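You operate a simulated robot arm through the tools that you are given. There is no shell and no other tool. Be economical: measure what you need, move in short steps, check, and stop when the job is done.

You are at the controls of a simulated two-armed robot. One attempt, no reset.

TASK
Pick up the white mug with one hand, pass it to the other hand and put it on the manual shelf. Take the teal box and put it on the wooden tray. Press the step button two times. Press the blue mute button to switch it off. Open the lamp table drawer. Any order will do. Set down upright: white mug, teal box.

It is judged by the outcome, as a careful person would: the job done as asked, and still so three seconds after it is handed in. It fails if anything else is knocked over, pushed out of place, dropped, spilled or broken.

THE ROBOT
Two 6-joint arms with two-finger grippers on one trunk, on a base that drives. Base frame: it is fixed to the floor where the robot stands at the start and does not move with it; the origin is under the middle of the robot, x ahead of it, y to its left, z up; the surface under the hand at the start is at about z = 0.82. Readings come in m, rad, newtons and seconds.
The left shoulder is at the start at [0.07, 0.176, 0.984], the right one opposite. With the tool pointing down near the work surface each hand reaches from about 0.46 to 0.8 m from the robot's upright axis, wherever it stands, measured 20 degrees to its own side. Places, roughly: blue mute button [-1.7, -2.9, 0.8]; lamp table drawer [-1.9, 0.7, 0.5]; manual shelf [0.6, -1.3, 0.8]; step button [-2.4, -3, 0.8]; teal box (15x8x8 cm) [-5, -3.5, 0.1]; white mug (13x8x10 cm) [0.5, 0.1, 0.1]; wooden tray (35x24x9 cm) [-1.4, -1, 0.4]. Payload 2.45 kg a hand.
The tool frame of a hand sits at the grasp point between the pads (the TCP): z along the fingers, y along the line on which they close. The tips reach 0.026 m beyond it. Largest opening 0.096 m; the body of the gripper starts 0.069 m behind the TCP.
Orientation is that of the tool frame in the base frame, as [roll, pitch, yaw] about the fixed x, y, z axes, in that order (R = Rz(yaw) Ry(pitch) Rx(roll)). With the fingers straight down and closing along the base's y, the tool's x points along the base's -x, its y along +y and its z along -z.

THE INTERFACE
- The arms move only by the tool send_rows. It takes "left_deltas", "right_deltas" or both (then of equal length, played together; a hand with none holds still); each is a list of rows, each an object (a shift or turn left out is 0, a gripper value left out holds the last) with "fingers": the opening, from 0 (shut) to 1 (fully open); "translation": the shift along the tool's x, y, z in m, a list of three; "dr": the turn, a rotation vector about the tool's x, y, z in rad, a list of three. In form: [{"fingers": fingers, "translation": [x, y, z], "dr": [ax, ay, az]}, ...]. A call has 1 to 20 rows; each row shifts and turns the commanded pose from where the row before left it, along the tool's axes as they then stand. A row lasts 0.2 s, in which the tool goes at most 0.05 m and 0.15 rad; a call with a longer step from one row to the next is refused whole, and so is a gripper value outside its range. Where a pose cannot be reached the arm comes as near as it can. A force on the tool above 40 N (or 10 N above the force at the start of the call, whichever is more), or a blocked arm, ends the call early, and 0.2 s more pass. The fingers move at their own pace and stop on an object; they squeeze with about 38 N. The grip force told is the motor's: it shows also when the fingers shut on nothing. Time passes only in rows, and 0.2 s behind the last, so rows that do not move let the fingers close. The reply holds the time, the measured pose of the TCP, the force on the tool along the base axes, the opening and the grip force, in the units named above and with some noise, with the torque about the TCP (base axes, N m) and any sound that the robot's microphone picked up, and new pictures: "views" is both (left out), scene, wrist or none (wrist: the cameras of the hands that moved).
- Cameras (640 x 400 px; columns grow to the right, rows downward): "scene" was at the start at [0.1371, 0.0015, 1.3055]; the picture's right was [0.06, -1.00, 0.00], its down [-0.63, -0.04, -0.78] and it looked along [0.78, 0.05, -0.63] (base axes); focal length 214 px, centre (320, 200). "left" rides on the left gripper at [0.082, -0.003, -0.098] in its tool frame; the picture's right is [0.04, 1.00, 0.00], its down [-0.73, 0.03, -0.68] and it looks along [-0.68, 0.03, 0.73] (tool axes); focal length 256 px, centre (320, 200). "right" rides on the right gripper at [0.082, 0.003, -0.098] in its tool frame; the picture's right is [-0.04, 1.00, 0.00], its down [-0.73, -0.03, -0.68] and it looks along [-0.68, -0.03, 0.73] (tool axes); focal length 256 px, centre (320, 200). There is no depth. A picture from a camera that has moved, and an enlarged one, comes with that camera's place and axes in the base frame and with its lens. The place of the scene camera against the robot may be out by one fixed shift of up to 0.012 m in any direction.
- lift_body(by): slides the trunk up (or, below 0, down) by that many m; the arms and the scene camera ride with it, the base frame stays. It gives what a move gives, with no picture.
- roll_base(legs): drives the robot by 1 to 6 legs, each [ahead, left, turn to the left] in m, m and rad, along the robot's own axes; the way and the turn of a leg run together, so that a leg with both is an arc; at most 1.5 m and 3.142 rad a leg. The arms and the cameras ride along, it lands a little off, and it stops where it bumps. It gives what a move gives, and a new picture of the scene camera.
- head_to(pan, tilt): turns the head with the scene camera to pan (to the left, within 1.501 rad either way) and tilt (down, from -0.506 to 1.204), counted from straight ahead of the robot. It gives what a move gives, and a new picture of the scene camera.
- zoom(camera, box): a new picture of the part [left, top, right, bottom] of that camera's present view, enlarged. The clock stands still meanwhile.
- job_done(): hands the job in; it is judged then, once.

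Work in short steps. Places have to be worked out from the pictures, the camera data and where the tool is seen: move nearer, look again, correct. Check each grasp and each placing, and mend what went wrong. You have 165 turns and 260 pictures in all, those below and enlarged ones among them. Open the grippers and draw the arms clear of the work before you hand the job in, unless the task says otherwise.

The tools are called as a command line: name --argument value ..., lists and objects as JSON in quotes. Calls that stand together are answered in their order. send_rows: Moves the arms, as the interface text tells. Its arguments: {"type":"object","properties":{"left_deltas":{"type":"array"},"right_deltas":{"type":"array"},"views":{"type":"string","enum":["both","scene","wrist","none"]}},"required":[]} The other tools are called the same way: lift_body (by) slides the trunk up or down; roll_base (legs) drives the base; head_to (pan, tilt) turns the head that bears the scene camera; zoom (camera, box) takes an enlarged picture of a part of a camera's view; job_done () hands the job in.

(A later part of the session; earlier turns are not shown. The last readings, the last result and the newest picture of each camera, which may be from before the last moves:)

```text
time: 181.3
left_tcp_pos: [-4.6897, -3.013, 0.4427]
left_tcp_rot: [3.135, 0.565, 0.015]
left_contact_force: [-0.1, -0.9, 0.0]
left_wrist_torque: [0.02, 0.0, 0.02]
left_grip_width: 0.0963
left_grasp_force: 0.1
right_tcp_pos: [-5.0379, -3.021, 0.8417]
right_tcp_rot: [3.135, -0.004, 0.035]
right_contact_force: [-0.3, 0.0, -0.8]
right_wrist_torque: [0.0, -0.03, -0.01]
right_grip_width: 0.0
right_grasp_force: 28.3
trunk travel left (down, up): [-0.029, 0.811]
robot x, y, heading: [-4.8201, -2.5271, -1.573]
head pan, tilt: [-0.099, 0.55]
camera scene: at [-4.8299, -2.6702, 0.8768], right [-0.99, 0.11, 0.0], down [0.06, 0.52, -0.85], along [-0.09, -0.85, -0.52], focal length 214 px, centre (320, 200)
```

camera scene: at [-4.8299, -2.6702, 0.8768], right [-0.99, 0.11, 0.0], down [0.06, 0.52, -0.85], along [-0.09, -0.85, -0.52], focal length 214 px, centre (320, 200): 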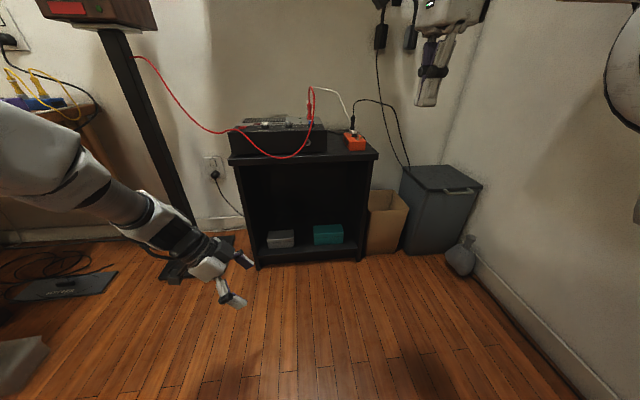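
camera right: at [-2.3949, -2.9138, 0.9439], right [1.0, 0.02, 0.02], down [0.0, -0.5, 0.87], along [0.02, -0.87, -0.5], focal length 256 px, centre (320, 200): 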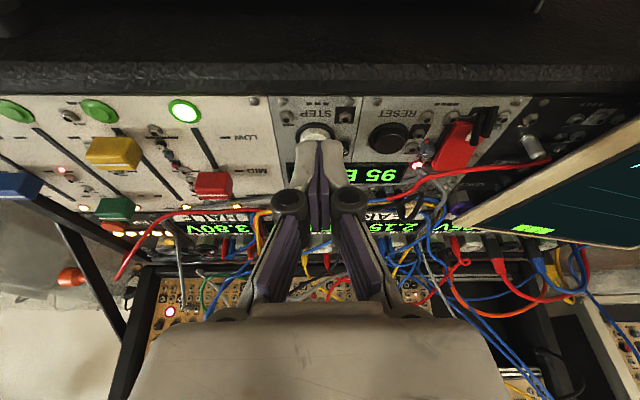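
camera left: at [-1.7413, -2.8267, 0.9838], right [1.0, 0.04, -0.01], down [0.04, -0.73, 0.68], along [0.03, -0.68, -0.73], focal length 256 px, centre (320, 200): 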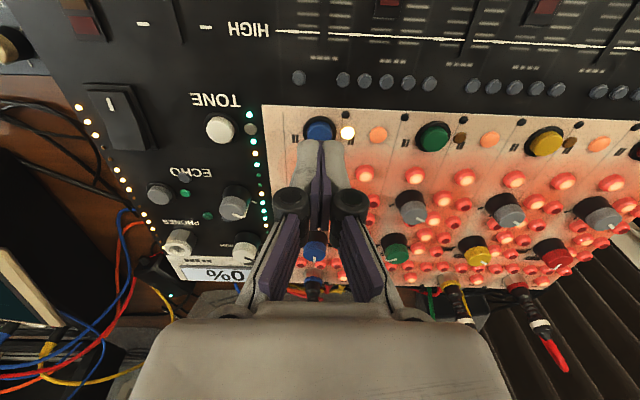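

The left arm is nicely low. Move it to the standoff in front of the box at about [-4.964, -3.206, 0.24].

send_rows --left_deltas '[{"translation": [-0.0136, 0.0213, 0.0353]}, {"translation": [-0.0136, 0.0213, 0.0353]}, {"translation": [-0.0136, 0.0213, 0.0353]}, {"translation": [-0.0136, 0.0213, 0.0353]}, {"translation": [-0.0136, 0.0213, 0.0353]}, {"translation": [-0.0136, 0.0213, 0.0353]}, {"translation": [-0.0136, 0.0213, 0.0353]}, {"translation": [-0.0136, 0.0213, 0.0353]}, {"translation": [-0.0136, 0.0213, 0.0353]}, {}]' --views "both"

```text
time: 183.5
left_tcp_pos: [-4.952, -3.2108, 0.2384]
left_tcp_rot: [3.139, 0.564, 0.016]
left_contact_force: [0.3, 0.2, -0.6]
left_wrist_torque: [0.0, 0.03, -0.01]
left_grip_width: 0.0961
left_grasp_force: 0.1
left hand out of reach, approached as far as the arm can: row 8
right_tcp_pos: [-5.0379, -3.021, 0.8419]
right_tcp_rot: [3.136, -0.006, 0.036]
right_contact_force: [0.7, -0.3, 0.9]
right_wrist_torque: [-0.02, -0.02, -0.06]
right_grip_width: 0.0
right_grasp_force: 28.6
trunk travel left (down, up): [-0.029, 0.811]
robot x, y, heading: [-4.8236, -2.5223, -1.573]
head pan, tilt: [-0.099, 0.55]
camera scene: at [-4.8299, -2.6703, 0.8768], right [-0.99, 0.1, 0.0], down [0.05, 0.52, -0.85], along [-0.09, -0.85, -0.52], focal length 214 px, centre (320, 200)
camera left: at [-4.831, -3.208, 0.2787], right [0.05, -1.0, -0.02], down [-0.26, -0.03, 0.97], along [-0.97, -0.04, -0.26], focal length 256 px, centre (320, 200)
```

scene: 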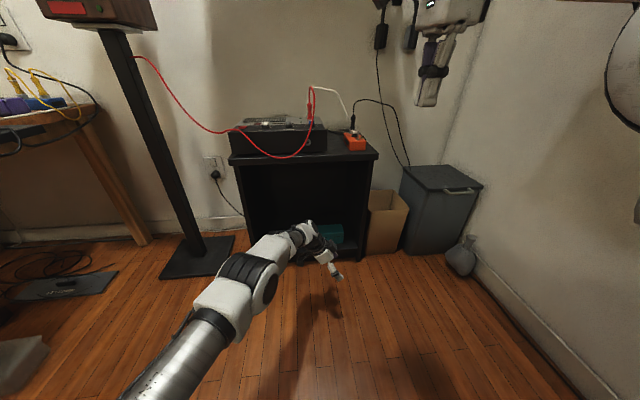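
left: 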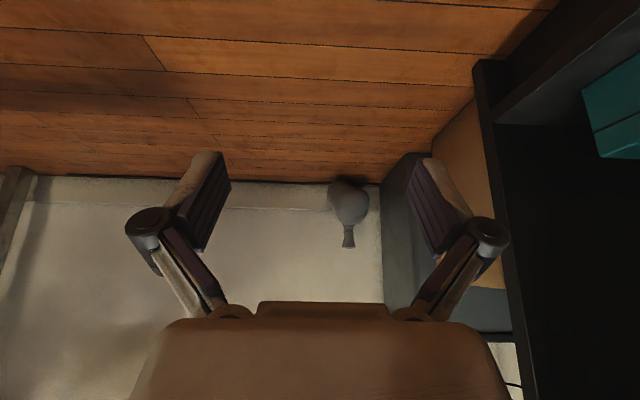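

Standoff reached with a low elbow. Drive ahead 0.21 m, then use the arm for the rest so that the elbow stays outside the cabinet.

roll_base --legs '[[0.21, 0, 0]]'

zoom --camera "left" --box '[0, 0, 640, 400]'

```text
time: 185.2
left_tcp_pos: [-4.9522, -3.4247, 0.2398]
left_tcp_rot: [3.139, 0.565, 0.014]
left_contact_force: [0.6, -0.4, 0.5]
left_wrist_torque: [0.03, 0.0, -0.03]
left_grip_width: 0.0962
left_grasp_force: 0.0
right_tcp_pos: [-5.0394, -3.2332, 0.842]
right_tcp_rot: [3.134, -0.004, 0.036]
right_contact_force: [0.4, -0.9, -0.6]
right_wrist_torque: [-0.02, 0.01, 0.0]
right_grip_width: 0.0
right_grasp_force: 28.9
trunk travel left (down, up): [-0.029, 0.811]
robot x, y, heading: [-4.8245, -2.7412, -1.575]
head pan, tilt: [-0.099, 0.55]
camera scene: at [-4.8311, -2.8828, 0.8767], right [-0.99, 0.1, 0.0], down [0.05, 0.52, -0.85], along [-0.09, -0.85, -0.52], focal length 214 px, centre (320, 200)
```

scene: 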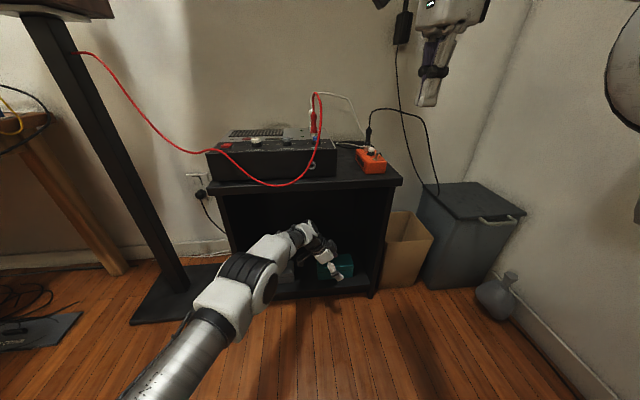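

```text
1.00 times, centred on (320, 200) of left (not enlarged: the box is as wide or as high as the picture)
camera zoom: at [-4.8324, -3.4207, 0.2791], right [0.05, -1.0, -0.02], down [-0.25, -0.03, 0.97], along [-0.97, -0.04, -0.26], focal length 256 px, centre (320, 200)
```

zoom: 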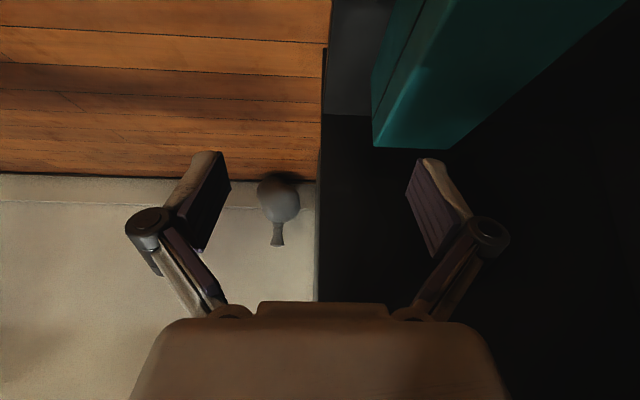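

The box spans y≈−3.477…−3.55, top z≈0.172, so the centre is y≈−3.515. Move the hand forward 9 cm over it.

send_rows --left_deltas '[{"translation": [0, 0.03, 0]}, {"translation": [0, 0.03, 0]}, {"translation": [0, 0.03, 0]}, {}]' --views "both"

```text
time: 186.2
left_tcp_pos: [-4.9529, -3.4342, 0.2399]
left_tcp_rot: [3.137, 0.563, 0.014]
left_contact_force: [0.3, -0.8, 0.4]
left_wrist_torque: [0.02, 0.02, 0.03]
left_grip_width: 0.0959
left_grasp_force: 0.0
left hand out of reach, approached as far as the arm can: row 1, 2, 3
right_tcp_pos: [-5.0392, -3.2336, 0.8413]
right_tcp_rot: [3.136, -0.005, 0.034]
right_contact_force: [0.3, -0.7, 0.5]
right_wrist_torque: [0.01, 0.0, -0.03]
right_grip_width: 0.0
right_grasp_force: 29.1
trunk travel left (down, up): [-0.029, 0.811]
robot x, y, heading: [-4.8203, -2.7441, -1.578]
head pan, tilt: [-0.099, 0.55]
camera scene: at [-4.831, -2.8827, 0.8767], right [-0.99, 0.1, 0.0], down [0.05, 0.52, -0.85], along [-0.09, -0.85, -0.52], focal length 214 px, centre (320, 200)
camera left: at [-4.8325, -3.4302, 0.2794], right [0.05, -1.0, -0.02], down [-0.25, -0.03, 0.97], along [-0.97, -0.04, -0.26], focal length 256 px, centre (320, 200)
```

scene: 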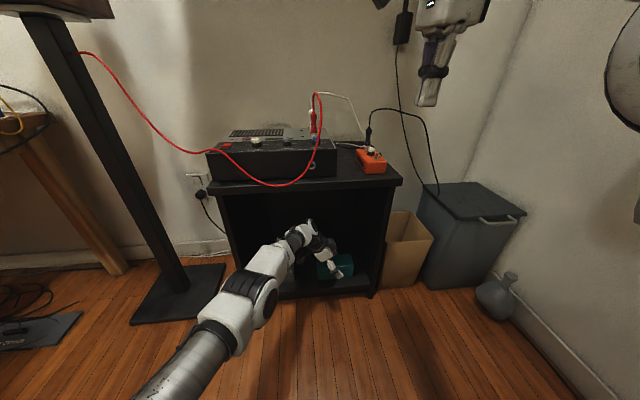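
left: 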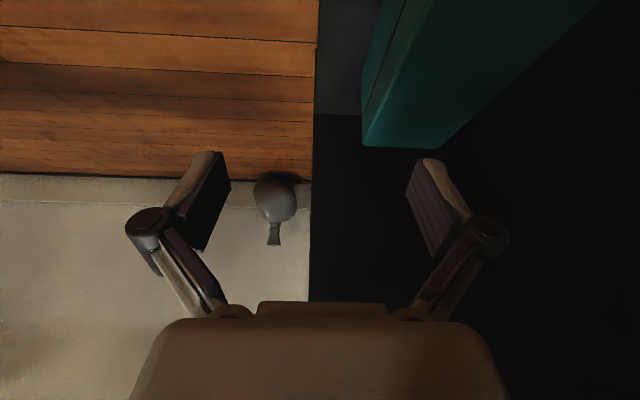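

Arm is at its forward limit, so drive 8 cm more (elbow still stays in front of the cabinet).

roll_base --legs '[[0.08, 0, 0]]'

zoom --camera "left" --box '[0, 0, 640, 400]'

```text
time: 187.2
left_tcp_pos: [-4.9542, -3.5133, 0.2394]
left_tcp_rot: [3.139, 0.567, 0.013]
left_contact_force: [0.4, -0.3, -0.5]
left_wrist_torque: [0.01, 0.0, -0.01]
left_grip_width: 0.0962
left_grasp_force: 0.0
right_tcp_pos: [-5.041, -3.3119, 0.8428]
right_tcp_rot: [3.135, -0.005, 0.035]
right_contact_force: [-0.4, -0.8, 0.2]
right_wrist_torque: [0.04, -0.01, 0.02]
right_grip_width: 0.0
right_grasp_force: 28.3
trunk travel left (down, up): [-0.029, 0.811]
robot x, y, heading: [-4.8262, -2.8201, -1.569]
head pan, tilt: [-0.099, 0.55]
camera scene: at [-4.8316, -2.9613, 0.8767], right [-0.99, 0.11, 0.0], down [0.06, 0.52, -0.85], along [-0.09, -0.85, -0.52], focal length 214 px, centre (320, 200)
```

scene: 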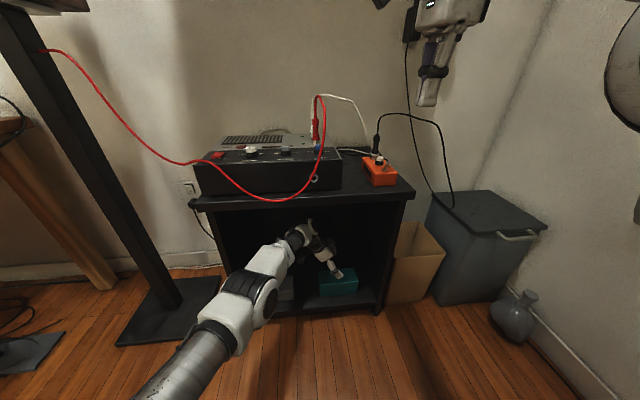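

```text
1.00 times, centred on (320, 200) of left (not enlarged: the box is as wide or as high as the picture)
camera zoom: at [-4.8333, -3.5087, 0.2792], right [0.05, -1.0, -0.02], down [-0.25, -0.03, 0.97], along [-0.97, -0.04, -0.26], focal length 256 px, centre (320, 200)
```

zoom: 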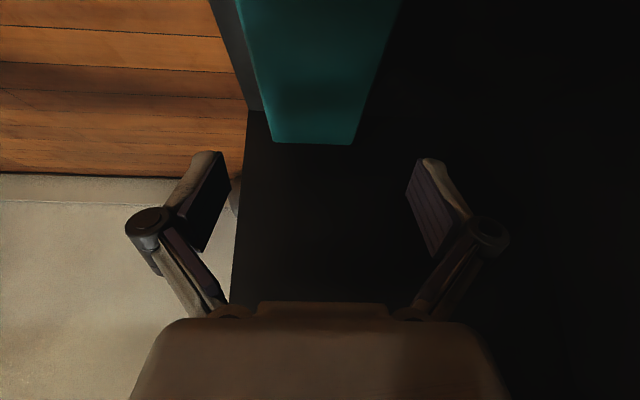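

Centred over the box within 3 mm. Descend vertically ~9.7 cm, forces watched.

send_rows --left_deltas '[{"translation": [0.0131, -0.001, 0.0207]}, {"translation": [0.0131, -0.001, 0.0207]}, {"translation": [0.0131, 0, 0.0207]}, {}]' --views "both"

```text
time: 188.2
left_tcp_pos: [-4.9363, -3.5025, 0.1675]
left_tcp_rot: [3.139, 0.566, 0.016]
left_contact_force: [-0.2, -0.2, 0.1]
left_wrist_torque: [0.0, -0.03, 0.01]
left_grip_width: 0.0958
left_grasp_force: 0.0
left hand out of reach, approached as far as the arm can: row 1, 2, 3
right_tcp_pos: [-5.0398, -3.3119, 0.8423]
right_tcp_rot: [3.134, -0.005, 0.035]
right_contact_force: [-0.1, -0.5, 0.4]
right_wrist_torque: [-0.05, -0.02, -0.02]
right_grip_width: 0.0
right_grasp_force: 28.8
trunk travel left (down, up): [-0.029, 0.811]
robot x, y, heading: [-4.8276, -2.8176, -1.579]
head pan, tilt: [-0.099, 0.55]
camera scene: at [-4.8315, -2.9613, 0.8767], right [-0.99, 0.11, 0.0], down [0.06, 0.52, -0.85], along [-0.09, -0.85, -0.52], focal length 214 px, centre (320, 200)
camera left: at [-4.8151, -3.4971, 0.207], right [0.05, -1.0, -0.02], down [-0.26, -0.03, 0.97], along [-0.97, -0.04, -0.26], focal length 256 px, centre (320, 200)
```

scene: 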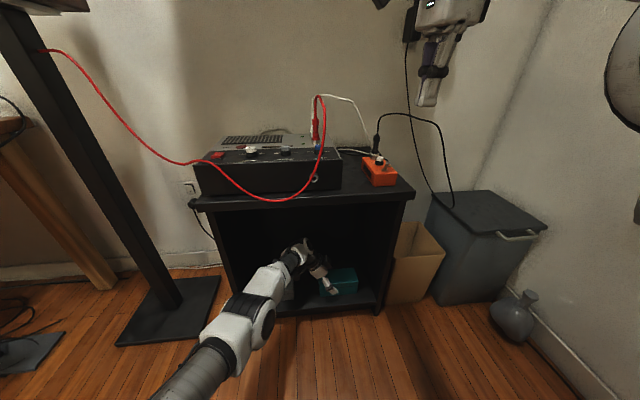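
left: 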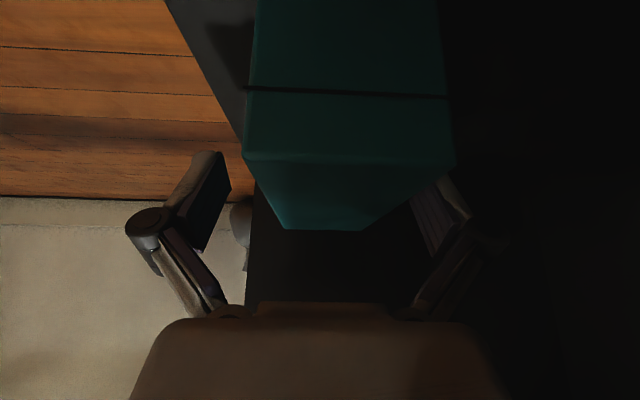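

The arm is at its reach edge and drifted 1 cm toward me; correct with a 1 cm base nudge, then lower using the trunk.

roll_base --legs '[[0.01, 0, 0]]'

zoom --camera "left" --box '[160, 60, 560, 310]'

```text
time: 188.9
left_tcp_pos: [-4.9364, -3.5108, 0.1681]
left_tcp_rot: [3.139, 0.565, 0.016]
left_contact_force: [0.4, -0.1, -0.3]
left_wrist_torque: [0.02, 0.0, 0.02]
left_grip_width: 0.0963
left_grasp_force: 0.0
right_tcp_pos: [-5.0392, -3.3216, 0.8418]
right_tcp_rot: [3.136, -0.006, 0.036]
right_contact_force: [-0.4, 0.1, -0.8]
right_wrist_torque: [-0.01, 0.03, 0.02]
right_grip_width: 0.0
right_grasp_force: 28.0
trunk travel left (down, up): [-0.029, 0.811]
robot x, y, heading: [-4.8219, -2.8254, -1.576]
head pan, tilt: [-0.099, 0.55]
camera scene: at [-4.8317, -2.9706, 0.8767], right [-0.99, 0.11, 0.0], down [0.06, 0.52, -0.85], along [-0.09, -0.85, -0.52], focal length 214 px, centre (320, 200)
```

scene: 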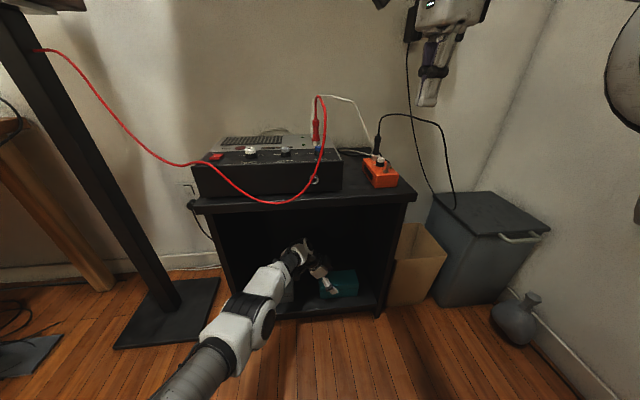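

```text
1.60 times, centred on (360, 185) of left
camera zoom: at [-4.8153, -3.5065, 0.2071], right [0.05, -1.0, -0.02], down [-0.26, -0.03, 0.97], along [-0.97, -0.04, -0.26], focal length 410 px, centre (256, 224)
```

zoom: 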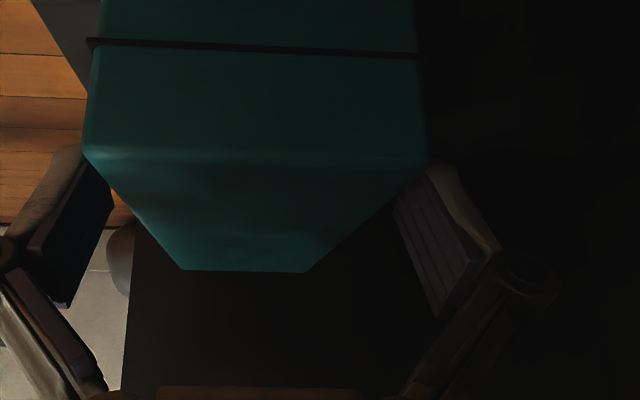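

Symmetric now. Lower the trunk 2.4 cm and close.

lift_body --by -0.024

send_rows --left_deltas '[{"fingers": 0.85}, {"fingers": 0.5}, {"fingers": 0}, {}, {}]' --views "wrist"

```text
time: 189.7
left_tcp_pos: [-4.9369, -3.5106, 0.1444]
left_tcp_rot: [3.136, 0.567, 0.014]
left_contact_force: [0.2, -0.3, 0.7]
left_wrist_torque: [0.02, 0.02, 0.01]
left_grip_width: 0.0959
left_grasp_force: 0.1
right_tcp_pos: [-5.0397, -3.3216, 0.8183]
right_tcp_rot: [3.134, -0.006, 0.034]
right_contact_force: [-0.3, 0.0, 0.3]
right_wrist_torque: [0.01, 0.01, -0.03]
right_grip_width: 0.0001
right_grasp_force: 28.3
trunk travel left (down, up): [-0.005, 0.835]
robot x, y, heading: [-4.8223, -2.8246, -1.581]
head pan, tilt: [-0.099, 0.55]
```

```text
time: 190.8
left_tcp_pos: [-4.9362, -3.5119, 0.1465]
left_tcp_rot: [3.132, 0.567, 0.012]
left_contact_force: [1.0, -1.6, 22.6]
left_wrist_torque: [0.44, -1.14, -0.23]
left_grip_width: 0.0705
left_grasp_force: 37.9
right_tcp_pos: [-5.0395, -3.3188, 0.8196]
right_tcp_rot: [3.134, -0.004, 0.035]
right_contact_force: [-0.1, 0.2, -0.4]
right_wrist_torque: [0.03, 0.01, 0.02]
right_grip_width: 0.0001
right_grasp_force: 28.5
trunk travel left (down, up): [-0.005, 0.835]
robot x, y, heading: [-4.825, -2.8255, -1.582]
head pan, tilt: [-0.099, 0.55]
camera left: at [-4.8154, -3.507, 0.1863], right [0.05, -1.0, -0.01], down [-0.25, -0.03, 0.97], along [-0.97, -0.05, -0.26], focal length 256 px, centre (320, 200)
```

left: 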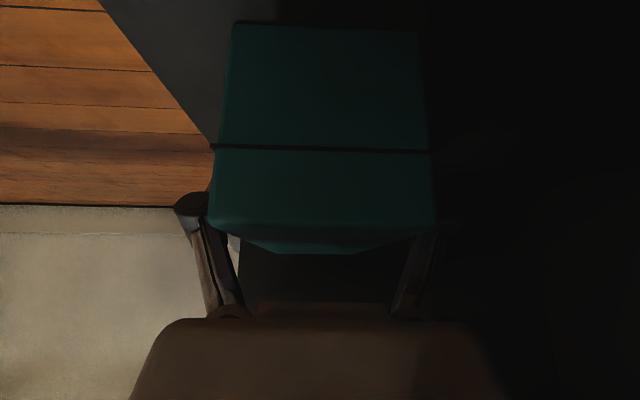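

Gripped (7 cm). Lift 4 cm with the trunk, then back straight out.

lift_body --by 0.04

zoom --camera "left" --box '[0, 0, 640, 400]'

roll_base --legs '[[-0.35, 0, 0]]'

```text
time: 191.7
left_tcp_pos: [-4.9353, -3.5115, 0.1825]
left_tcp_rot: [3.14, 0.565, 0.015]
left_contact_force: [-0.2, -0.1, -2.7]
left_wrist_torque: [-0.02, -0.09, 0.02]
left_grip_width: 0.0696
left_grasp_force: 38.1
right_tcp_pos: [-5.0404, -3.3219, 0.8579]
right_tcp_rot: [3.137, -0.006, 0.037]
right_contact_force: [0.6, 0.5, -0.5]
right_wrist_torque: [0.01, -0.02, -0.02]
right_grip_width: 0.0
right_grasp_force: 28.3
trunk travel left (down, up): [-0.045, 0.795]
robot x, y, heading: [-4.8244, -2.8256, -1.58]
head pan, tilt: [-0.099, 0.55]
```

```text
1.00 times, centred on (320, 200) of left (not enlarged: the box is as wide or as high as the picture)
camera zoom: at [-4.8153, -3.5062, 0.2222], right [0.05, -1.0, -0.02], down [-0.26, -0.03, 0.97], along [-0.97, -0.04, -0.26], focal length 256 px, centre (320, 200)
```

zoom: 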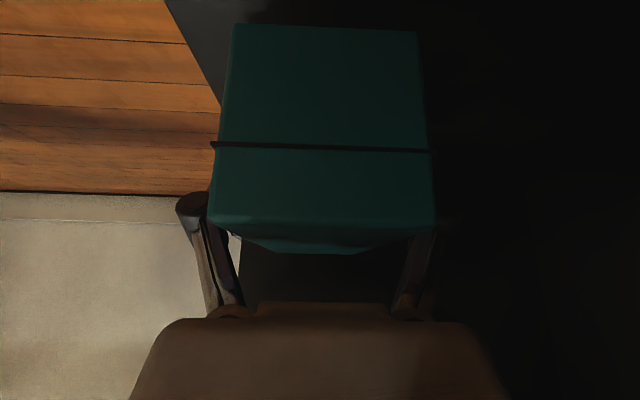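

```text
time: 193.9
left_tcp_pos: [-4.9321, -3.1631, 0.1832]
left_tcp_rot: [3.138, 0.565, 0.019]
left_contact_force: [0.4, 0.1, -1.8]
left_wrist_torque: [0.0, -0.07, 0.01]
left_grip_width: 0.0697
left_grasp_force: 37.6
right_tcp_pos: [-5.0359, -2.9733, 0.8575]
right_tcp_rot: [3.135, -0.004, 0.037]
right_contact_force: [0.4, -0.2, 0.6]
right_wrist_torque: [-0.02, -0.02, -0.01]
right_grip_width: 0.0
right_grasp_force: 28.2
trunk travel left (down, up): [-0.045, 0.795]
robot x, y, heading: [-4.8239, -2.4778, -1.575]
head pan, tilt: [-0.099, 0.55]
camera scene: at [-4.8296, -2.6221, 0.8927], right [-0.99, 0.1, 0.0], down [0.05, 0.52, -0.85], along [-0.09, -0.85, -0.52], focal length 214 px, centre (320, 200)
```

scene: 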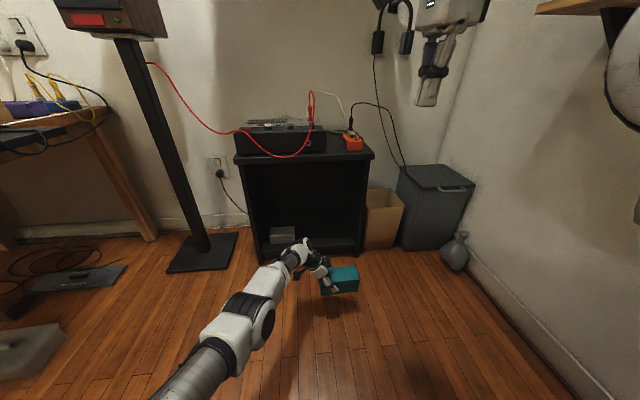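

Box is out and held level. Sidestep left away from the wall shelf, then raise the trunk.

roll_base --legs '[[0, 0.2, 0]]'

lift_body --by 0.4

head_to --pan 0.3 --tilt 0.6

```text
time: 195.6
left_tcp_pos: [-4.7292, -3.1638, 0.1829]
left_tcp_rot: [3.138, 0.565, 0.02]
left_contact_force: [-0.5, 0.2, -2.6]
left_wrist_torque: [0.0, -0.07, -0.01]
left_grip_width: 0.0697
left_grasp_force: 38.2
right_tcp_pos: [-4.8359, -2.9743, 0.8583]
right_tcp_rot: [3.136, -0.005, 0.04]
right_contact_force: [0.0, -0.3, 0.4]
right_wrist_torque: [0.01, -0.02, 0.02]
right_grip_width: 0.0
right_grasp_force: 28.5
trunk travel left (down, up): [-0.045, 0.795]
robot x, y, heading: [-4.6201, -2.4782, -1.573]
head pan, tilt: [-0.099, 0.55]
camera scene: at [-4.6275, -2.6226, 0.8927], right [-0.99, 0.1, 0.0], down [0.05, 0.52, -0.85], along [-0.09, -0.85, -0.52], focal length 214 px, centre (320, 200)
```

scene: 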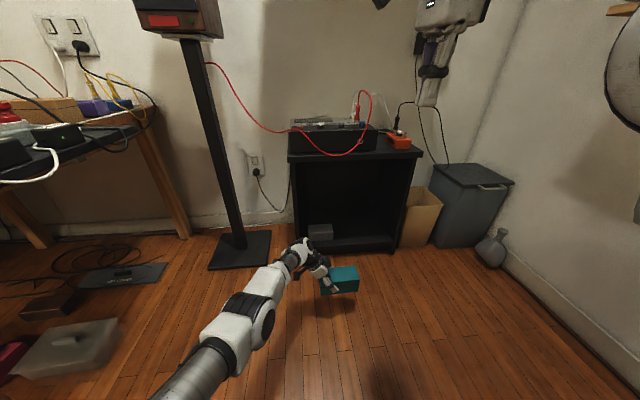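

```text
time: 199.4
left_tcp_pos: [-4.7291, -3.1628, 0.5821]
left_tcp_rot: [3.137, 0.565, 0.019]
left_contact_force: [0.7, -0.9, -3.5]
left_wrist_torque: [-0.01, -0.08, 0.0]
left_grip_width: 0.0695
left_grasp_force: 37.9
right_tcp_pos: [-4.8346, -2.9747, 1.2576]
right_tcp_rot: [3.134, -0.005, 0.038]
right_contact_force: [-0.5, -0.4, 0.0]
right_wrist_torque: [-0.01, -0.01, 0.04]
right_grip_width: 0.0
right_grasp_force: 28.1
trunk travel left (down, up): [-0.445, 0.395]
robot x, y, heading: [-4.6226, -2.4815, -1.568]
head pan, tilt: [-0.099, 0.55]
```

```text
time: 200.2
left_tcp_pos: [-4.7297, -3.1625, 0.5837]
left_tcp_rot: [3.138, 0.566, 0.019]
left_contact_force: [0.0, 0.4, -3.1]
left_wrist_torque: [0.03, -0.06, -0.05]
left_grip_width: 0.0692
left_grasp_force: 37.7
right_tcp_pos: [-4.8342, -2.9747, 1.2576]
right_tcp_rot: [3.134, -0.006, 0.037]
right_contact_force: [-0.5, -0.7, 0.7]
right_wrist_torque: [-0.03, 0.05, 0.0]
right_grip_width: 0.0
right_grasp_force: 28.8
trunk travel left (down, up): [-0.445, 0.395]
robot x, y, heading: [-4.6184, -2.4784, -1.572]
head pan, tilt: [0.3, 0.6]
camera scene: at [-4.5926, -2.618, 1.2882], right [-0.96, -0.29, 0.0], down [-0.17, 0.54, -0.82], along [0.24, -0.79, -0.57], focal length 214 px, centre (320, 200)
```

scene: 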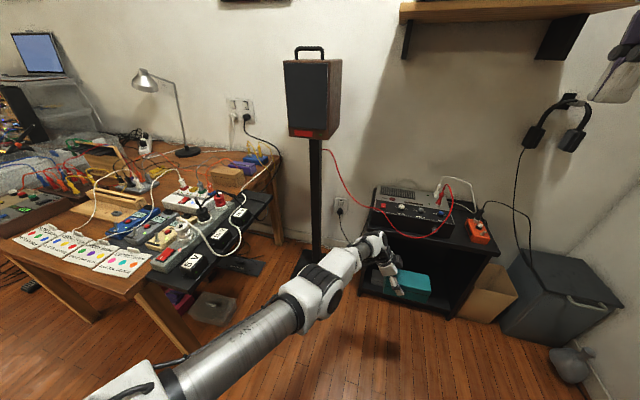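

Raise the left hand with the box to travel height and draw it in a little.

send_rows --left_deltas '[{"translation": [-0.0209, -0.008, -0.0328]}, {"translation": [-0.0209, -0.008, -0.0328]}, {"translation": [-0.0209, -0.008, -0.0328]}, {"translation": [-0.0209, -0.008, -0.0328]}, {"translation": [-0.0209, -0.008, -0.0328]}, {"translation": [-0.0209, -0.008, -0.0328]}, {"translation": [-0.0209, -0.008, -0.0328]}, {"translation": [-0.0209, -0.008, -0.0328]}, {"translation": [-0.0209, -0.008, -0.0328]}, {"translation": [-0.0209, -0.008, -0.0328]}, {}]' --views "scene"

```text
time: 202.7
left_tcp_pos: [-4.758, -3.1617, 0.9637]
left_tcp_rot: [3.138, 0.564, 0.022]
left_contact_force: [-0.4, -0.5, -2.5]
left_wrist_torque: [0.04, -0.07, 0.0]
left_grip_width: 0.0698
left_grasp_force: 38.3
left hand out of reach, approached as far as the arm can: row 1, 2, 3, 4, 5, 6, 7, 8, 10
right_tcp_pos: [-4.8339, -2.9757, 1.2565]
right_tcp_rot: [3.138, -0.004, 0.039]
right_contact_force: [0.6, -0.7, -0.3]
right_wrist_torque: [0.04, 0.0, 0.0]
right_grip_width: 0.0
right_grasp_force: 28.6
trunk travel left (down, up): [-0.445, 0.395]
robot x, y, heading: [-4.6182, -2.4753, -1.574]
head pan, tilt: [0.3, 0.6]
camera scene: at [-4.5925, -2.619, 1.288], right [-0.96, -0.29, 0.0], down [-0.17, 0.54, -0.82], along [0.24, -0.79, -0.57], focal length 214 px, centre (320, 200)
```

scene: 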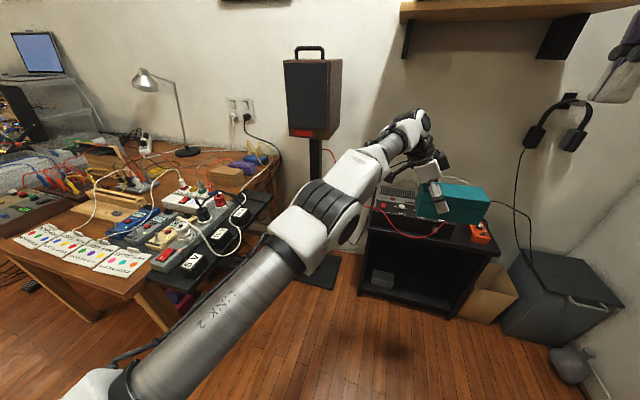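

Level and safe. Back away, turn left to face +x, then drive along the corridor.

roll_base --legs '[[-0.5, 0, 0], [0, 0, 1.571]]'

head_to --pan 0.2 --tilt 0.45

```text
time: 209.5
left_tcp_pos: [-3.9375, -2.0855, 0.9632]
left_tcp_rot: [3.138, 0.565, 1.633]
left_contact_force: [0.1, -0.8, -3.3]
left_wrist_torque: [0.06, 0.03, 0.03]
left_grip_width: 0.0695
left_grasp_force: 38.2
right_tcp_pos: [-4.1193, -2.1714, 1.2569]
right_tcp_rot: [3.134, -0.005, 1.65]
right_contact_force: [-0.3, 1.0, 0.0]
right_wrist_torque: [0.0, 0.0, 0.0]
right_grip_width: 0.0
right_grasp_force: 28.7
trunk travel left (down, up): [-0.445, 0.395]
robot x, y, heading: [-4.6211, -1.9779, 0.036]
head pan, tilt: [0.3, 0.6]
camera scene: at [-4.4892, -1.9498, 1.2882], right [0.33, -0.94, 0.0], down [-0.53, -0.19, -0.82], along [0.78, 0.27, -0.57], focal length 214 px, centre (320, 200)
```

scene: 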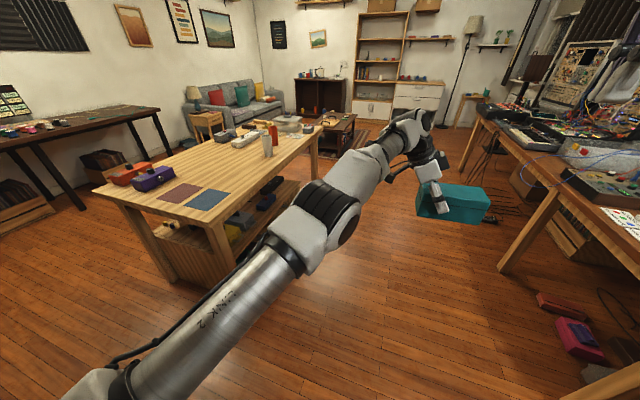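

```text
time: 210.2
left_tcp_pos: [-3.9396, -2.0854, 0.9633]
left_tcp_rot: [3.135, 0.565, 1.632]
left_contact_force: [-0.4, 0.6, -3.3]
left_wrist_torque: [0.09, -0.01, 0.0]
left_grip_width: 0.0694
left_grasp_force: 37.7
right_tcp_pos: [-4.1203, -2.1726, 1.2568]
right_tcp_rot: [3.134, -0.006, 1.653]
right_contact_force: [-1.1, -0.4, -0.4]
right_wrist_torque: [0.03, 0.0, 0.02]
right_grip_width: 0.0001
right_grasp_force: 28.4
trunk travel left (down, up): [-0.445, 0.395]
robot x, y, heading: [-4.623, -1.978, 0.039]
head pan, tilt: [0.201, 0.45]
camera scene: at [-4.4833, -1.9575, 1.3017], right [0.24, -0.97, 0.0], down [-0.42, -0.1, -0.9], along [0.87, 0.21, -0.44], focal length 214 px, centre (320, 200)
```

scene: 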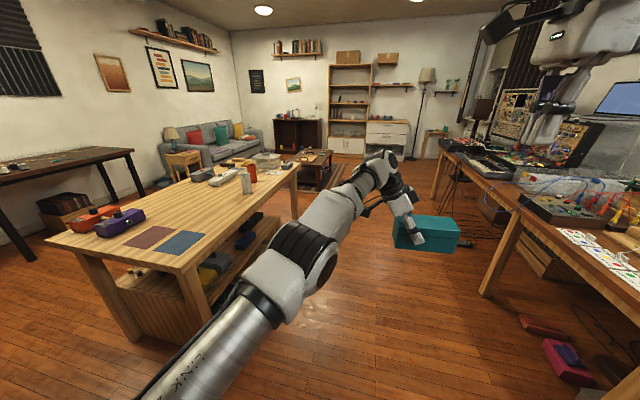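

Clear corridor. Drive to x≈−1.7 south of the coffee table.

roll_base --legs '[[0, 0, -0.038], [1.45, 0, 0], [1.4, 0, 0]]'

head_to --pan 0.9 --tilt 0.6

```text
time: 224.3
left_tcp_pos: [-1.102, -2.1186, 0.9638]
left_tcp_rot: [3.138, 0.566, 1.574]
left_contact_force: [-0.1, 0.3, -2.6]
left_wrist_torque: [0.06, -0.07, 0.01]
left_grip_width: 0.0696
left_grasp_force: 38.2
right_tcp_pos: [-1.289, -2.194, 1.2574]
right_tcp_rot: [3.136, -0.005, 1.591]
right_contact_force: [-0.1, -0.7, -0.5]
right_wrist_torque: [0.0, 0.02, 0.02]
right_grip_width: 0.0
right_grasp_force: 27.9
trunk travel left (down, up): [-0.445, 0.395]
robot x, y, heading: [-1.7763, -1.9716, -0.023]
head pan, tilt: [0.201, 0.45]
camera scene: at [-1.6378, -1.9592, 1.3017], right [0.18, -0.98, 0.0], down [-0.43, -0.08, -0.9], along [0.89, 0.16, -0.44], focal length 214 px, centre (320, 200)
```

scene: 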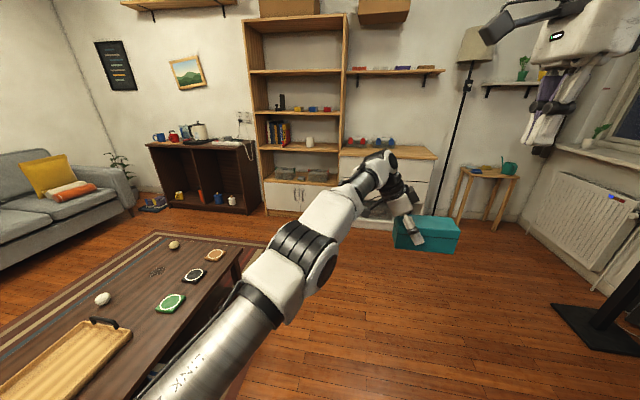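

```text
time: 225.4
left_tcp_pos: [-1.1009, -2.1196, 0.9635]
left_tcp_rot: [3.138, 0.566, 1.572]
left_contact_force: [0.7, 0.2, -2.7]
left_wrist_torque: [0.06, -0.03, 0.02]
left_grip_width: 0.0694
left_grasp_force: 38.1
right_tcp_pos: [-1.2886, -2.195, 1.2582]
right_tcp_rot: [3.133, -0.006, 1.593]
right_contact_force: [-0.8, 0.0, 0.6]
right_wrist_torque: [0.01, 0.01, 0.04]
right_grip_width: 0.0
right_grasp_force: 28.8
trunk travel left (down, up): [-0.445, 0.395]
robot x, y, heading: [-1.7784, -1.9726, -0.022]
head pan, tilt: [0.901, 0.6]
camera scene: at [-1.6721, -1.9077, 1.2882], right [0.77, -0.64, 0.0], down [-0.36, -0.44, -0.83], along [0.53, 0.64, -0.56], focal length 214 px, centre (320, 200)
```

scene: 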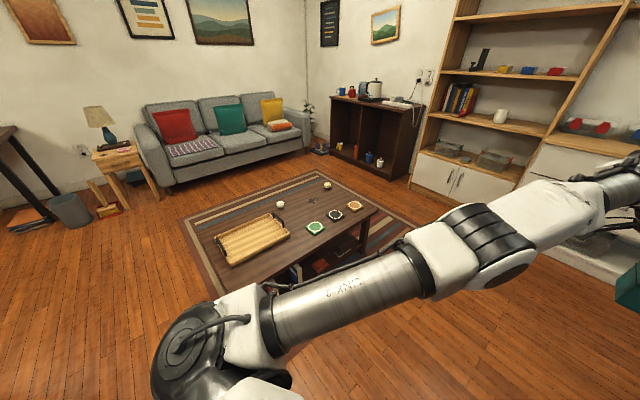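

Tray measured: centre ≈[-1.41, -1.01], long side along x. Turn left to face +y and line up so that the box comes over the tray.

roll_base --legs '[[0, 0, 1.593], [0, -0.19, 0]]'

head_to --pan -0.1 --tilt 0.8

```text
time: 230.8
left_tcp_pos: [-1.4519, -1.2907, 0.9646]
left_tcp_rot: [3.139, 0.563, -3.123]
left_contact_force: [-0.3, 0.7, -2.7]
left_wrist_torque: [0.01, 0.08, 0.03]
left_grip_width: 0.0695
left_grasp_force: 38.2
right_tcp_pos: [-1.373, -1.4763, 1.2586]
right_tcp_rot: [3.135, -0.007, -3.105]
right_contact_force: [0.3, -0.1, 0.0]
right_wrist_torque: [0.01, 0.06, 0.02]
right_grip_width: 0.0
right_grasp_force: 28.7
trunk travel left (down, up): [-0.445, 0.395]
robot x, y, heading: [-1.5907, -1.9689, 1.57]
head pan, tilt: [0.901, 0.6]
camera scene: at [-1.6578, -1.8694, 1.2883], right [0.62, 0.78, 0.0], down [0.44, -0.35, -0.83], along [-0.64, 0.52, -0.56], focal length 214 px, centre (320, 200)
```

scene: 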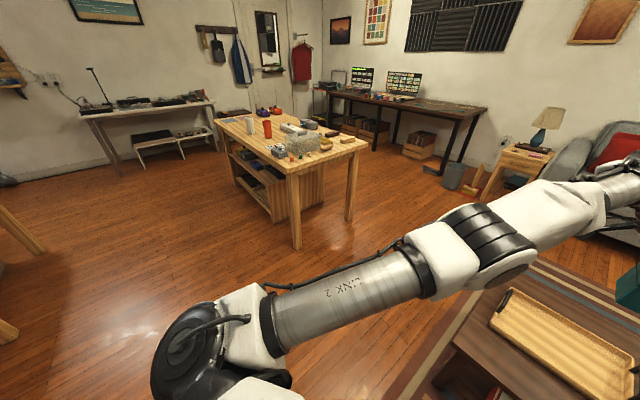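

```text
time: 232.1
left_tcp_pos: [-1.4522, -1.2897, 0.9642]
left_tcp_rot: [3.138, 0.565, -3.124]
left_contact_force: [-0.3, -0.8, -2.7]
left_wrist_torque: [0.01, 0.07, 0.01]
left_grip_width: 0.0696
left_grasp_force: 38.0
right_tcp_pos: [-1.3748, -1.476, 1.2586]
right_tcp_rot: [3.135, -0.006, -3.104]
right_contact_force: [-0.1, -0.6, 0.3]
right_wrist_torque: [-0.02, 0.01, -0.02]
right_grip_width: 0.0
right_grasp_force: 28.0
trunk travel left (down, up): [-0.445, 0.395]
robot x, y, heading: [-1.591, -1.9715, 1.568]
head pan, tilt: [-0.099, 0.799]
camera scene: at [-1.5815, -1.8444, 1.2713], right [0.99, -0.1, 0.0], down [-0.07, -0.71, -0.7], along [0.07, 0.69, -0.72], focal length 214 px, centre (320, 200)
```

scene: 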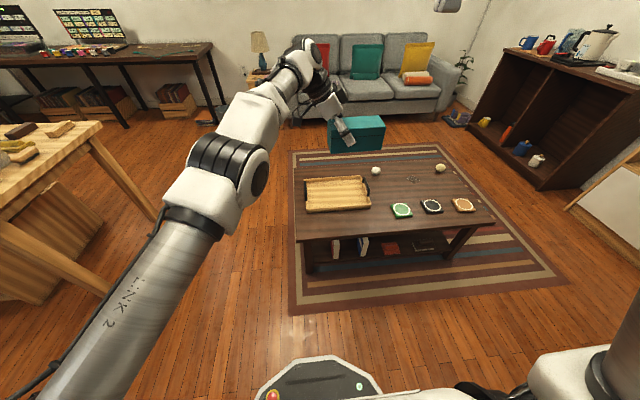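

Lined up in x. Drive ahead 0.28 m, then lower the arm 0.2 m.

roll_base --legs '[[0.28, 0, 0]]'

send_rows --left_deltas '[{"translation": [0.0214, 0, 0.0338]}, {"translation": [0.0214, 0, 0.0338]}, {"translation": [0.0214, 0, 0.0338]}, {"translation": [0.0214, 0, 0.0338]}, {"translation": [0.0214, 0, 0.0338]}, {}]' --views "scene"

```text
time: 234.0
left_tcp_pos: [-1.4483, -1.0075, 0.9646]
left_tcp_rot: [3.136, 0.567, -3.126]
left_contact_force: [0.0, -0.3, -2.0]
left_wrist_torque: [-0.03, 0.05, 0.0]
left_grip_width: 0.0697
left_grasp_force: 37.9
right_tcp_pos: [-1.3714, -1.193, 1.2566]
right_tcp_rot: [3.136, -0.004, -3.11]
right_contact_force: [-0.6, 0.6, -1.8]
right_wrist_torque: [-0.04, 0.0, 0.0]
right_grip_width: 0.0
right_grasp_force: 28.6
trunk travel left (down, up): [-0.445, 0.395]
robot x, y, heading: [-1.5892, -1.6882, 1.562]
head pan, tilt: [-0.099, 0.799]
camera scene: at [-1.579, -1.5617, 1.2713], right [0.99, -0.11, 0.0], down [-0.08, -0.71, -0.7], along [0.07, 0.69, -0.72], focal length 214 px, centre (320, 200)
```

scene: 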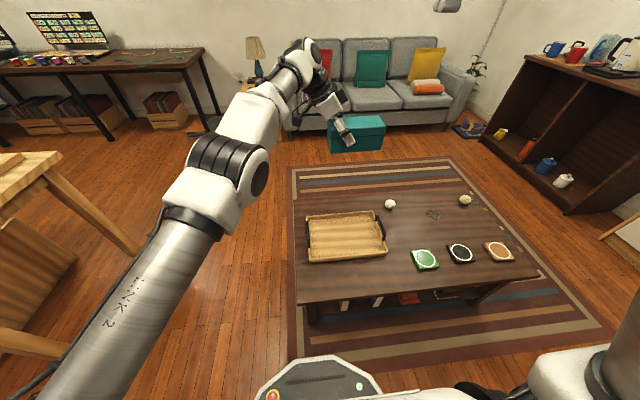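

```text
time: 235.4
left_tcp_pos: [-1.4607, -0.992, 0.7649]
left_tcp_rot: [3.14, 0.567, -3.126]
left_contact_force: [-0.3, -0.2, -3.3]
left_wrist_torque: [0.01, 0.07, 0.03]
left_grip_width: 0.0694
left_grasp_force: 37.7
left hand out of reach, approached as far as the arm can: row 1, 2, 3, 5
right_tcp_pos: [-1.3711, -1.1954, 1.258]
right_tcp_rot: [3.135, -0.005, -3.111]
right_contact_force: [0.0, -0.1, -0.6]
right_wrist_torque: [0.07, -0.02, 0.0]
right_grip_width: 0.0002
right_grasp_force: 28.8
trunk travel left (down, up): [-0.445, 0.395]
robot x, y, heading: [-1.591, -1.6895, 1.561]
head pan, tilt: [-0.099, 0.799]
camera scene: at [-1.579, -1.5628, 1.2714], right [0.99, -0.11, 0.0], down [-0.08, -0.71, -0.7], along [0.07, 0.69, -0.72], focal length 214 px, centre (320, 200)
```

scene: 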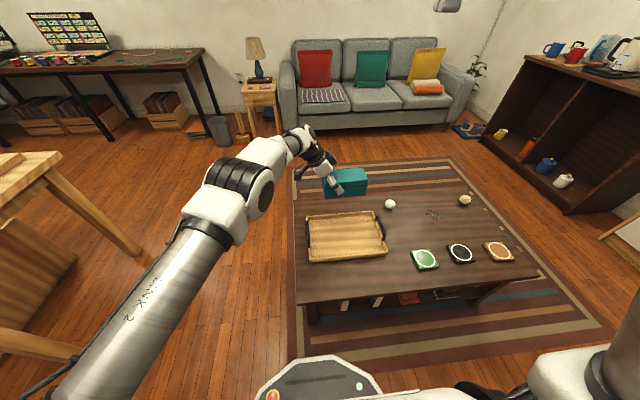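

I'll shift right 6 cm so that the wrist camera clears the tray's left handle, then lower the trunk 0.2 m.

roll_base --legs '[[-0.015, -0.06, 0]]'

lift_body --by -0.2

zoom --camera "left" --box '[0, 0, 640, 400]'

zoom --camera "scene" --box '[260, 120, 420, 220]'

```text
time: 236.4
left_tcp_pos: [-1.3992, -1.0081, 0.7633]
left_tcp_rot: [3.139, 0.563, -3.13]
left_contact_force: [0.5, -0.9, -2.3]
left_wrist_torque: [0.0, 0.11, 0.01]
left_grip_width: 0.0697
left_grasp_force: 38.2
right_tcp_pos: [-1.3089, -1.2118, 1.2579]
right_tcp_rot: [3.134, -0.008, -3.111]
right_contact_force: [0.6, 0.3, -0.7]
right_wrist_torque: [0.0, 0.0, 0.01]
right_grip_width: 0.0001
right_grasp_force: 29.0
trunk travel left (down, up): [-0.445, 0.395]
robot x, y, heading: [-1.5276, -1.7062, 1.561]
head pan, tilt: [-0.099, 0.799]
camera scene: at [-1.5175, -1.5783, 1.2714], right [0.99, -0.11, 0.0], down [-0.08, -0.71, -0.7], along [0.08, 0.69, -0.72], focal length 214 px, centre (320, 200)
```

scene: 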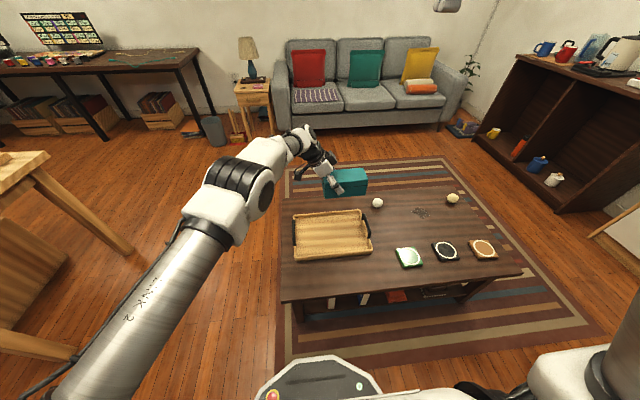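

```text
time: 238.6
left_tcp_pos: [-1.3986, -1.0082, 0.5648]
left_tcp_rot: [3.137, 0.566, -3.13]
left_contact_force: [0.3, 0.2, -3.7]
left_wrist_torque: [-0.03, 0.07, -0.01]
left_grip_width: 0.0697
left_grasp_force: 38.4
right_tcp_pos: [-1.3107, -1.2115, 1.0584]
right_tcp_rot: [3.134, -0.005, -3.112]
right_contact_force: [-0.5, -0.4, 0.2]
right_wrist_torque: [0.0, 0.04, 0.0]
right_grip_width: 0.0001
right_grasp_force: 28.5
trunk travel left (down, up): [-0.245, 0.595]
robot x, y, heading: [-1.5279, -1.7042, 1.563]
head pan, tilt: [-0.099, 0.799]
```

```text
1.00 times, centred on (320, 200) of left (not enlarged: the box is as wide or as high as the picture)
camera zoom: at [-1.5213, -1.0143, 0.6046], right [-0.05, 1.0, -0.02], down [0.25, 0.03, 0.97], along [0.97, 0.04, -0.26], focal length 256 px, centre (320, 200)
```

zoom: 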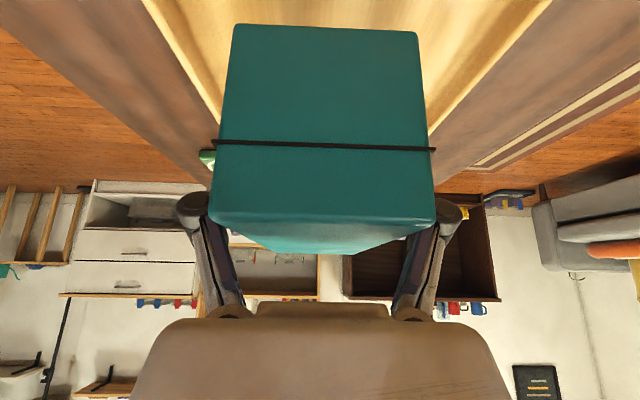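

```text
4.00 times, centred on (340, 170) of scene
camera zoom: at [-1.5192, -1.5781, 1.0714], right [0.99, -0.11, 0.0], down [-0.08, -0.71, -0.7], along [0.08, 0.69, -0.72], focal length 858 px, centre (240, 320)
```

zoom: 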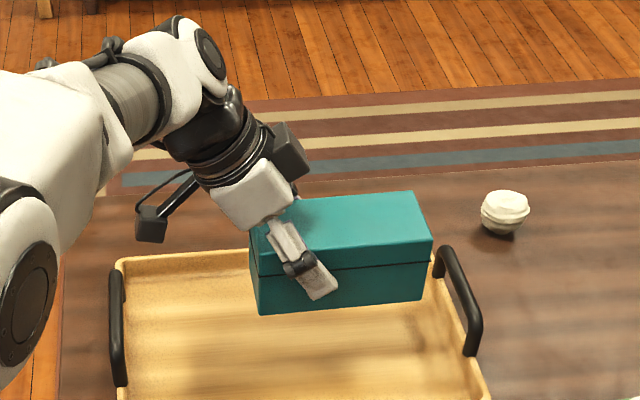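

Box hovers centred over the tray. Lower 5 cm, then in small steps until contact.

lift_body --by -0.045

zoom --camera "scene" --box '[260, 100, 420, 200]'

zoom --camera "left" --box '[120, 0, 520, 250]'

```text
time: 239.4
left_tcp_pos: [-1.3979, -1.0075, 0.5192]
left_tcp_rot: [3.137, 0.564, -3.132]
left_contact_force: [0.8, -0.1, -1.3]
left_wrist_torque: [-0.02, 0.1, 0.03]
left_grip_width: 0.0694
left_grasp_force: 38.1
right_tcp_pos: [-1.3098, -1.2113, 1.0131]
right_tcp_rot: [3.134, -0.005, -3.111]
right_contact_force: [0.5, -0.5, 0.3]
right_wrist_torque: [0.04, -0.01, 0.01]
right_grip_width: 0.0
right_grasp_force: 28.0
trunk travel left (down, up): [-0.2, 0.64]
robot x, y, heading: [-1.5268, -1.7032, 1.56]
head pan, tilt: [-0.099, 0.799]
```

```text
4.00 times, centred on (340, 150) of scene
camera zoom: at [-1.5193, -1.5783, 1.0264], right [0.99, -0.11, 0.0], down [-0.08, -0.71, -0.7], along [0.08, 0.69, -0.72], focal length 858 px, centre (240, 400)
```

zoom: 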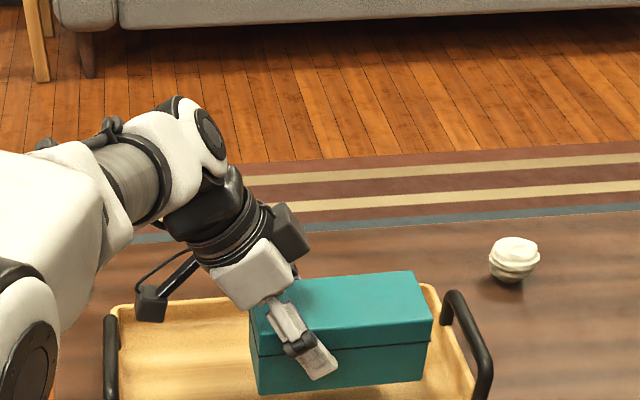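

```text
1.60 times, centred on (320, 125) of left
camera zoom: at [-1.5213, -1.0144, 0.5597], right [-0.05, 1.0, -0.02], down [0.25, 0.03, 0.97], along [0.97, 0.04, -0.26], focal length 410 px, centre (320, 320)
```

zoom: 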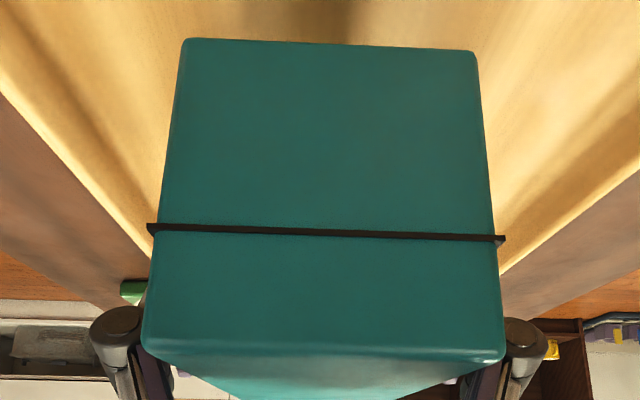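

lift_body --by -0.012

lift_body --by -0.008

zoom --camera "left" --box '[120, 0, 520, 250]'

```text
time: 240.0
left_tcp_pos: [-1.3995, -1.0099, 0.5085]
left_tcp_rot: [3.139, 0.566, -3.129]
left_contact_force: [0.4, -0.1, -2.7]
left_wrist_torque: [0.05, 0.08, 0.0]
left_grip_width: 0.0696
left_grasp_force: 38.2
right_tcp_pos: [-1.3105, -1.2115, 1.0015]
right_tcp_rot: [3.134, -0.006, -3.112]
right_contact_force: [-0.1, -0.6, 0.9]
right_wrist_torque: [-0.03, -0.01, -0.04]
right_grip_width: 0.0
right_grasp_force: 28.6
trunk travel left (down, up): [-0.188, 0.652]
robot x, y, heading: [-1.5315, -1.7031, 1.559]
head pan, tilt: [-0.099, 0.799]
```

```text
time: 240.6
left_tcp_pos: [-1.3997, -1.0088, 0.5006]
left_tcp_rot: [3.139, 0.565, -3.129]
left_contact_force: [0.4, -0.9, -2.3]
left_wrist_torque: [-0.01, 0.07, 0.0]
left_grip_width: 0.0698
left_grasp_force: 38.3
right_tcp_pos: [-1.3101, -1.2118, 0.9928]
right_tcp_rot: [3.135, -0.006, -3.11]
right_contact_force: [0.0, 0.3, 0.5]
right_wrist_torque: [0.03, -0.01, 0.0]
right_grip_width: 0.0
right_grasp_force: 28.7
trunk travel left (down, up): [-0.18, 0.66]
robot x, y, heading: [-1.5317, -1.7045, 1.564]
head pan, tilt: [-0.099, 0.799]
```

```text
1.60 times, centred on (320, 125) of left
camera zoom: at [-1.5213, -1.0143, 0.5395], right [-0.05, 1.0, -0.02], down [0.25, 0.03, 0.97], along [0.97, 0.04, -0.26], focal length 410 px, centre (320, 320)
```

zoom: 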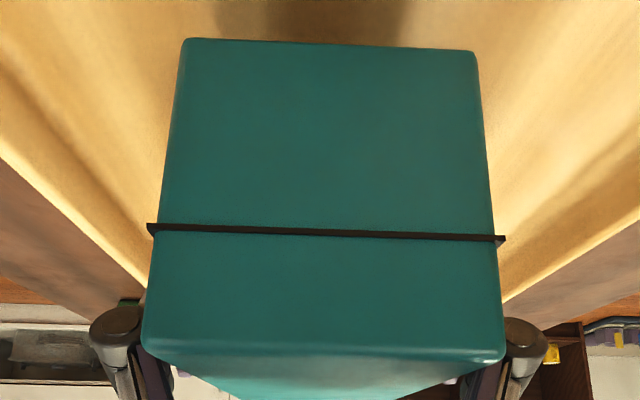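

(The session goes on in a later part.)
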